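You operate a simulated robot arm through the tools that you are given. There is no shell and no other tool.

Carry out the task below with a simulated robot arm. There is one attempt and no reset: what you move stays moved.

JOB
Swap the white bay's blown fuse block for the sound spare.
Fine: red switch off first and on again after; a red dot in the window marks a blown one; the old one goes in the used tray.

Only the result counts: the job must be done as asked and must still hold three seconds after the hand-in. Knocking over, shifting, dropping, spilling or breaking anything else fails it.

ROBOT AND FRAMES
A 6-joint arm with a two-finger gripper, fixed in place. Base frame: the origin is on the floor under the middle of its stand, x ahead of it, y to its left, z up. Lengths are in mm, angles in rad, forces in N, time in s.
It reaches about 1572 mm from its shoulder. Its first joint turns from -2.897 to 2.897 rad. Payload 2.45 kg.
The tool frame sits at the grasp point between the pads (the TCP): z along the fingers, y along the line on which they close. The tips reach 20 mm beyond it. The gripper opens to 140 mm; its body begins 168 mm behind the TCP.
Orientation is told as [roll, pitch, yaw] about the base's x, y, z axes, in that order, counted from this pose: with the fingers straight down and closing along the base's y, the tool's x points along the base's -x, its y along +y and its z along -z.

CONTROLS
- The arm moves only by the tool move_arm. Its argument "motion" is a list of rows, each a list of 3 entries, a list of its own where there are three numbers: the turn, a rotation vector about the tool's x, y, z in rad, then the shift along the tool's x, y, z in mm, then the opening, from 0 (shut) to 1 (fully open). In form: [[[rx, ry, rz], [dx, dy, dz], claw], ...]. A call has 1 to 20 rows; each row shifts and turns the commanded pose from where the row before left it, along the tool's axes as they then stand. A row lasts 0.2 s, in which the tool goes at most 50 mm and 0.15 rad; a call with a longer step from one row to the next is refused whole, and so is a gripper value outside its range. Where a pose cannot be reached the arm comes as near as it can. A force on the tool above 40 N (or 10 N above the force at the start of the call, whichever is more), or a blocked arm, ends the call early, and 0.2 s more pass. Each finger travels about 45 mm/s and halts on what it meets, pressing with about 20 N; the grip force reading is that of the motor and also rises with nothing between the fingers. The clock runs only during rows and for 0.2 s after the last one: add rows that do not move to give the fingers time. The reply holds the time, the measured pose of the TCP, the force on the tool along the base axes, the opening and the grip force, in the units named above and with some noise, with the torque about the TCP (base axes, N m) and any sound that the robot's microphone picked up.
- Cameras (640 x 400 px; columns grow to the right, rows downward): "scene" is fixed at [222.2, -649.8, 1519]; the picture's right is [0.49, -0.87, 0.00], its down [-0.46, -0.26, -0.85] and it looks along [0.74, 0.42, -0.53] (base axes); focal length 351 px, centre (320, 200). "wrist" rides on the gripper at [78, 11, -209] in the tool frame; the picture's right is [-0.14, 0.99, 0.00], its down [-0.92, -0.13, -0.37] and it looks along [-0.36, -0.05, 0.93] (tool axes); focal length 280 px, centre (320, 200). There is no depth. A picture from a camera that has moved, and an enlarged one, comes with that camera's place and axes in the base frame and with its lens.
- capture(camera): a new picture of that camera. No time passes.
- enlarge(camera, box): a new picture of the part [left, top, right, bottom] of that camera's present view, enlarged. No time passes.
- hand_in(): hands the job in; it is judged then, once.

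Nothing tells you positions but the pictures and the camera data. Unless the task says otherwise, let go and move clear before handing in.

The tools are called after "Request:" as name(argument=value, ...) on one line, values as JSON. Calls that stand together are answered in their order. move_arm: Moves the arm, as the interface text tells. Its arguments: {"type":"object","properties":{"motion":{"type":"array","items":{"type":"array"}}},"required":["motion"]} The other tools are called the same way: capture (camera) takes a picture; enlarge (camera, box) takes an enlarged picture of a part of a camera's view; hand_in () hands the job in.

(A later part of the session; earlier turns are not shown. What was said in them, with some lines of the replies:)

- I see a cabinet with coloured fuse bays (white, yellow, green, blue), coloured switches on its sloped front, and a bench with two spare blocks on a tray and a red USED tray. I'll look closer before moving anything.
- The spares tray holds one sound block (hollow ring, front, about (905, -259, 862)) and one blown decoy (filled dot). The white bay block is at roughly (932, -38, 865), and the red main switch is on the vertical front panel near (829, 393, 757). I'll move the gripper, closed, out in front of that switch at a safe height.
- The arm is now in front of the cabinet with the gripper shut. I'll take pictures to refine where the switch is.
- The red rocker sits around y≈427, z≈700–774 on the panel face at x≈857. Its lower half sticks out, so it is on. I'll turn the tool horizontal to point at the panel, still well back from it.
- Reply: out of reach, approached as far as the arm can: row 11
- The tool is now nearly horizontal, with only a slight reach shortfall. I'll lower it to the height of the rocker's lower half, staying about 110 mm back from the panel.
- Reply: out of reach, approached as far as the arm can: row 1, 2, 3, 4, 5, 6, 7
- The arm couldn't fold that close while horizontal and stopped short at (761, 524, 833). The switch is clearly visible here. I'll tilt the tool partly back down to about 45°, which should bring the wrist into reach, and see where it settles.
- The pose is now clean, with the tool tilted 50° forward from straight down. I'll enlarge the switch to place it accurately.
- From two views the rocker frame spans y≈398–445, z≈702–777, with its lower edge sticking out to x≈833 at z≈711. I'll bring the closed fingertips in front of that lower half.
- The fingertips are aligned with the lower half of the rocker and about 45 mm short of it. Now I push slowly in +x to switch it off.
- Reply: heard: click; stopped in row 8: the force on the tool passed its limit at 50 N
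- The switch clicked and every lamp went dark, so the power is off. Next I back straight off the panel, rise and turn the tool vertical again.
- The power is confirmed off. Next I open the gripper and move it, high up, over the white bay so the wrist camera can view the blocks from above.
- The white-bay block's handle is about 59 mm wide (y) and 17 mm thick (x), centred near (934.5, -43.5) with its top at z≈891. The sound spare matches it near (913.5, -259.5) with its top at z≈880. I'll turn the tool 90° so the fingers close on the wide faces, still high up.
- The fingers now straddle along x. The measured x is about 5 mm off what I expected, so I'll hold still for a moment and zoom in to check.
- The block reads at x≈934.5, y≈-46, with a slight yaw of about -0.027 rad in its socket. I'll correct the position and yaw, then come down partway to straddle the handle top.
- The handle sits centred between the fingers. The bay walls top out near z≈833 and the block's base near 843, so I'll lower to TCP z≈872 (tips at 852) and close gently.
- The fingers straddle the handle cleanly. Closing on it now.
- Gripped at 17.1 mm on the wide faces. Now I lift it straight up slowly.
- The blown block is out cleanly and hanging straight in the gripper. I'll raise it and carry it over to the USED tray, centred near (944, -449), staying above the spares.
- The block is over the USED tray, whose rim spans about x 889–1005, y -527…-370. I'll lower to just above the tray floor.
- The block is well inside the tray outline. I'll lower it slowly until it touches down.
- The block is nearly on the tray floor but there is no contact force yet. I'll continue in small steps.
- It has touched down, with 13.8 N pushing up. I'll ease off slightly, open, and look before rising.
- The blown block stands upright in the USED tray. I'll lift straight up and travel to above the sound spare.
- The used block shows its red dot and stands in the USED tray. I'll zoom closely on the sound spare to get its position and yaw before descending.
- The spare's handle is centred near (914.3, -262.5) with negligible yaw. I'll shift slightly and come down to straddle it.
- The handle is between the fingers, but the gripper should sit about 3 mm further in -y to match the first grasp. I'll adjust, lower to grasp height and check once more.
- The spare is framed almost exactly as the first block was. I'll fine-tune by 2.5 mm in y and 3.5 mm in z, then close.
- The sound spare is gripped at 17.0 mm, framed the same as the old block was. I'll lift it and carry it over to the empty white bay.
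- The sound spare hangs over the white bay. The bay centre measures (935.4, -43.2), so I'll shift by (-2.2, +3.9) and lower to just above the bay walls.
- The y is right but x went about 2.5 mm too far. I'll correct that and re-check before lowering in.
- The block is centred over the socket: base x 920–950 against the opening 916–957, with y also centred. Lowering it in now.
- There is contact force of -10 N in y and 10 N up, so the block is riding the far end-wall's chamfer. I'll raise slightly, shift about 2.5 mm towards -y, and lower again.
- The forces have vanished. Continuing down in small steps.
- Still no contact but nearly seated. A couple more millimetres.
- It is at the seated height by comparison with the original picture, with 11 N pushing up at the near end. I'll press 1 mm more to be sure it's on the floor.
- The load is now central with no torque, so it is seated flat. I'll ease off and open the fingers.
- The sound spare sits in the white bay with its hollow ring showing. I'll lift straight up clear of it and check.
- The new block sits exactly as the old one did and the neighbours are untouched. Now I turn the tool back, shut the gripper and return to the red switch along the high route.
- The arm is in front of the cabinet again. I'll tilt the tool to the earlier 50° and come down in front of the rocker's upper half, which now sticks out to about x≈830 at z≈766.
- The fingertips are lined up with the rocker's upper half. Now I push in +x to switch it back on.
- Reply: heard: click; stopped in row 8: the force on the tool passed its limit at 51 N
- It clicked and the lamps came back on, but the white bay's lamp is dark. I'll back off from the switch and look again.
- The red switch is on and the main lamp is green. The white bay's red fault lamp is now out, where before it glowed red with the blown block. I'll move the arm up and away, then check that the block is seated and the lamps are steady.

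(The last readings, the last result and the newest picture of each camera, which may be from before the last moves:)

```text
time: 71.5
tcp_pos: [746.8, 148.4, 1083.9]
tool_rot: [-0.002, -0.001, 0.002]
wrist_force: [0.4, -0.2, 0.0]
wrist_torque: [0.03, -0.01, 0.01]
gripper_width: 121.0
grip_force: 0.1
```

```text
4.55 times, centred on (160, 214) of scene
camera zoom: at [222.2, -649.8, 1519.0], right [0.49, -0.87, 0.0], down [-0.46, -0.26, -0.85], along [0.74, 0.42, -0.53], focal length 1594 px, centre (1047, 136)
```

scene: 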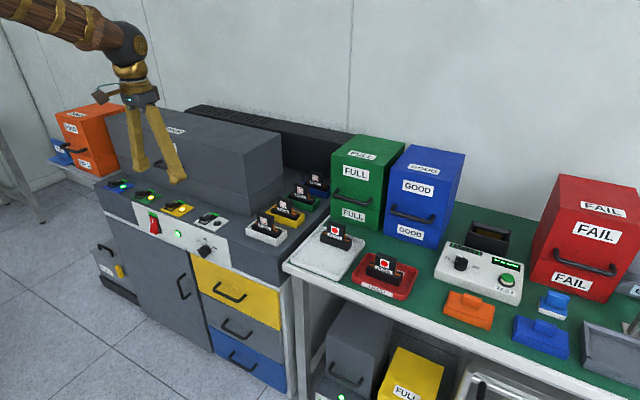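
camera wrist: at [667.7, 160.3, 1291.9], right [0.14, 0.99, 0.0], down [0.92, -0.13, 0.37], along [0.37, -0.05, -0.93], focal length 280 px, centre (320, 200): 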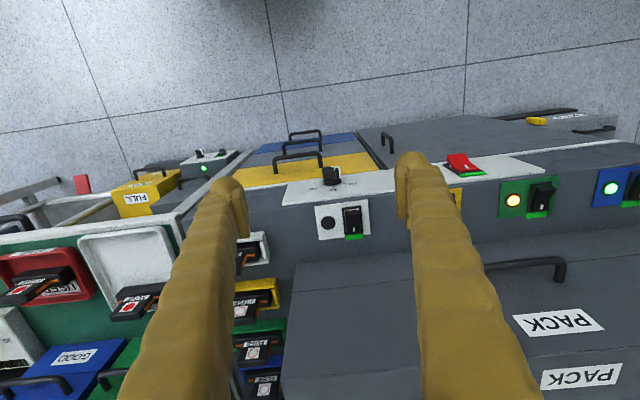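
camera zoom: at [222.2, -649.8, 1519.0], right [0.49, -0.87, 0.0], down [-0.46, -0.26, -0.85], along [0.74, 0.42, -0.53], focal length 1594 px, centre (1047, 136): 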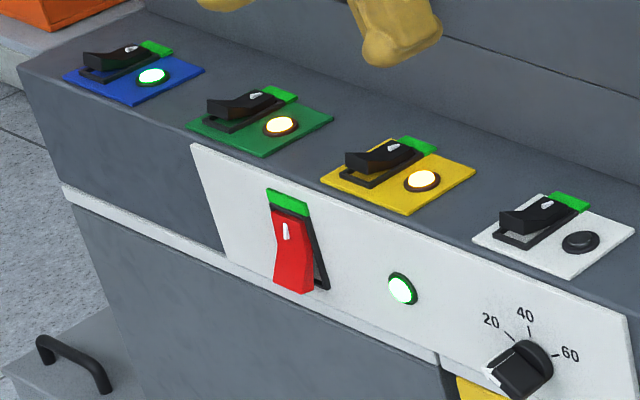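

The lamps are steady: main lamp on, white bay's red lamp out. I'd like a closer look at how the block seats compared with its yellow neighbour, so I'll bring the wrist camera in front of the bays.

Request:
move_arm(motion=[[[0, 0, 0], [-8, -31.3, 20], 1], [[0, 0, 0], [-8, -31.3, 20], 1], [[0, 0, 0], [-8, -31.3, 20], 1], [[0, 0, 0], [-8, -31.3, 20], 1], [[0, 0, 0], [-8, -31.3, 20], 1], [[0, 0, 0], [-8, -31.3, 20], 1], [[0, 0, 0], [0, 0, 0], 1]])

Request:
capture(camera="wrist")

Request:
enlarge(camera="wrist", box=[250, 150, 390, 350])

```text
time: 73.0
tcp_pos: [792.9, -35.3, 961.6]
tool_rot: [-0.002, -0.001, 0.001]
wrist_force: [0.4, 0.3, -0.6]
wrist_torque: [0.01, 0.0, 0.02]
gripper_width: 139.9
grip_force: 0.0
```

```text
taken
camera wrist: at [715.0, -24.4, 1170.6], right [0.14, 0.99, 0.0], down [0.92, -0.13, 0.37], along [0.37, -0.05, -0.93], focal length 280 px, centre (320, 200)
```

wrist: 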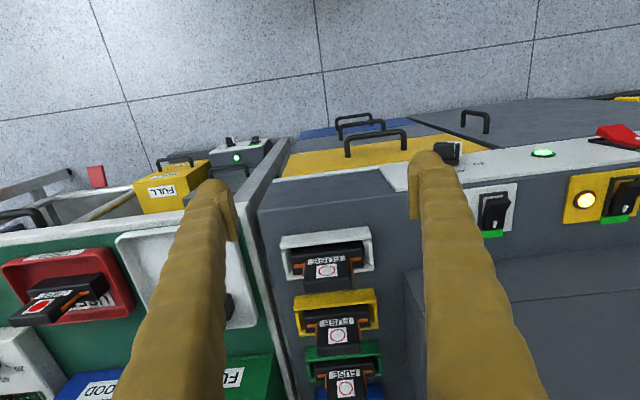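

```text
2.00 times, centred on (320, 250) of wrist
camera zoom: at [715.0, -24.4, 1170.6], right [0.14, 0.99, 0.0], down [0.92, -0.13, 0.37], along [0.37, -0.05, -0.93], focal length 561 px, centre (320, 100)
```

zoom: 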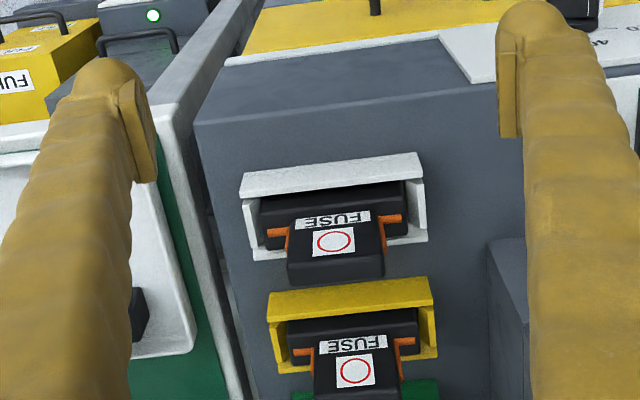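

Request:
enlarge(camera="wrist", box=[270, 220, 390, 370])

Request:
enlarge(camera="wrist", box=[275, 222, 380, 298])

Request:
enlarge(camera="wrist", box=[430, 130, 640, 260])

```text
2.67 times, centred on (330, 295) of wrist
camera zoom: at [715.0, -24.4, 1170.6], right [0.14, 0.99, 0.0], down [0.92, -0.13, 0.37], along [0.37, -0.05, -0.93], focal length 748 px, centre (293, -53)
```

zoom: 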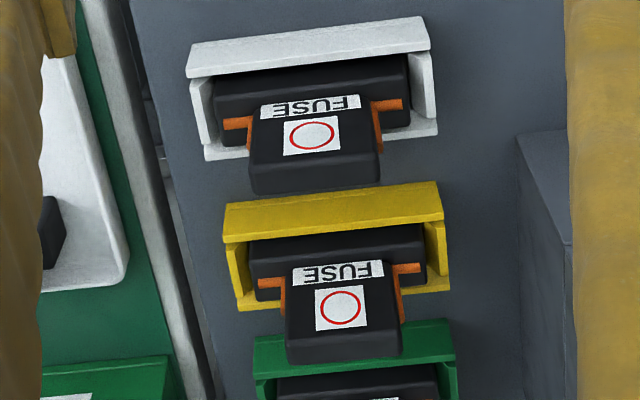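

```text
5.26 times, centred on (328, 260) of wrist
camera zoom: at [715.0, -24.4, 1170.6], right [0.14, 0.99, 0.0], down [0.92, -0.13, 0.37], along [0.37, -0.05, -0.93], focal length 1476 px, centre (280, -116)
```

zoom: 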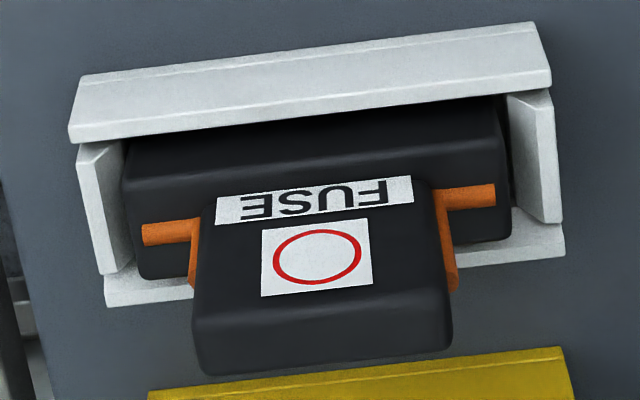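

```text
3.05 times, centred on (535, 195) of wrist
camera zoom: at [715.0, -24.4, 1170.6], right [0.14, 0.99, 0.0], down [0.92, -0.13, 0.37], along [0.37, -0.05, -0.93], focal length 854 px, centre (-335, 215)
```

zoom: 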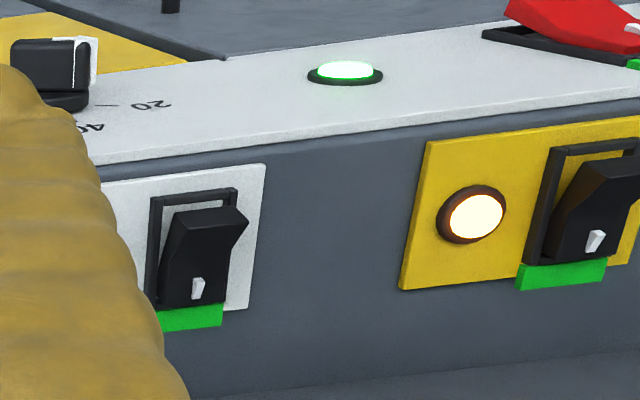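

The white block sits at the same depth as the yellow one and is centred in its bay, with the hollow ring showing. I'll raise the arm clear and take a last overall look.

Request:
move_arm(motion=[[[0, 0, 0], [10, 0, -40], 1], [[0, 0, 0], [10, 0, -40], 1], [[0, 0, 0], [10, 0, -40], 1], [[0, 0, 0], [10, 0, -40], 1], [[0, 0, 0], [10, 0, -30], 1], [[0, 0, 0], [0, 0, 0], 1]])

Request:
capture(camera="scene")

Request:
enlarge(camera="scene", box=[280, 150, 440, 310])

Request:
enlarge(camera="scene", box=[90, 160, 330, 310])

```text
time: 74.5
tcp_pos: [746.8, -38.0, 1150.9]
tool_rot: [0.0, -0.001, 0.0]
wrist_force: [-0.4, -0.6, 0.0]
wrist_torque: [0.03, -0.01, 0.0]
gripper_width: 140.1
grip_force: 0.0
```

```text
taken
```

scene: 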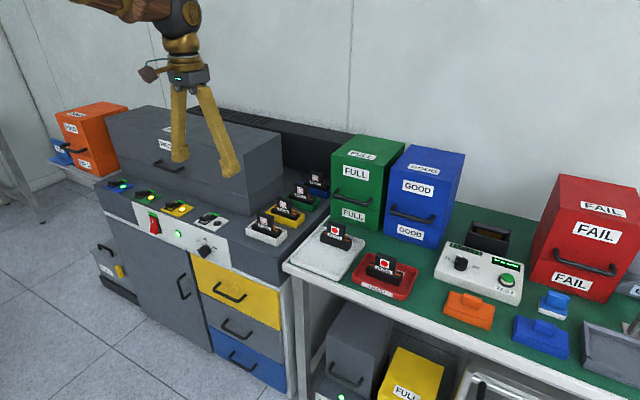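

```text
2.50 times, centred on (360, 230) of scene
camera zoom: at [222.2, -649.8, 1519.0], right [0.49, -0.87, 0.0], down [-0.46, -0.26, -0.85], along [0.74, 0.42, -0.53], focal length 877 px, centre (220, 125)
```

zoom: 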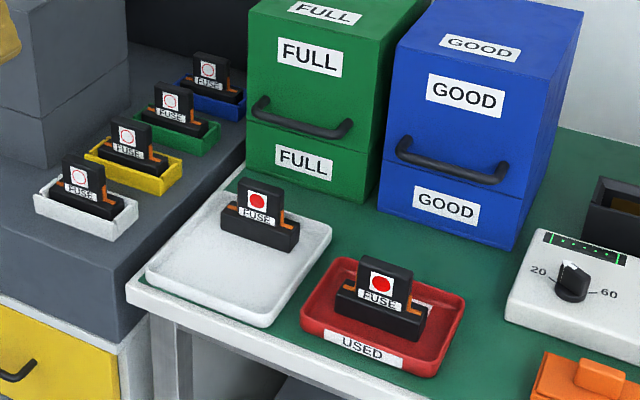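

```text
2.67 times, centred on (210, 235) of scene
camera zoom: at [222.2, -649.8, 1519.0], right [0.49, -0.87, 0.0], down [-0.46, -0.26, -0.85], along [0.74, 0.42, -0.53], focal length 935 px, centre (613, 107)
```

zoom: 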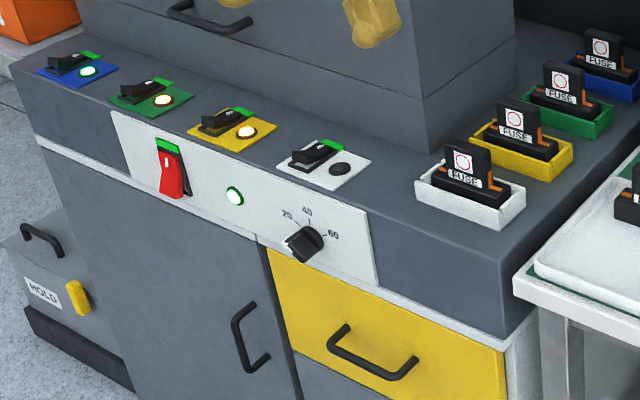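

The white bay now holds the sound spare, the blown block stands in the USED tray, and the red switch is back on with its lamp lit. The blown decoy hasn't moved and the arm is clear, so I'm handing in.

Request:
hand_in()

```text
The job is handed in.
```

The sound spare is now in the white bay, and the job is handed in; I haven't seen the judge's result.

- **Power:** I turned the red switch off first, and all the lamps went dark. I turned it back on at the end; it clicked and the main lamp is green.
- **Old block:** the blown block stands upright in the USED tray.
- **New block:** the spare with the hollow ring is seated in the white bay at the same depth as the old one. It looks level with the yellow bay's block next to it.
- **White bay lamp:** it glowed red with the blown block in and is now dark. The other three bays' lamps are lit. I take dark to mean the fault has cleared, but I couldn't confirm that.
- **Everything else:** the blown spare stayed in its tray, and in the last picture nothing else appears to have moved. The gripper is open and clear of everything.
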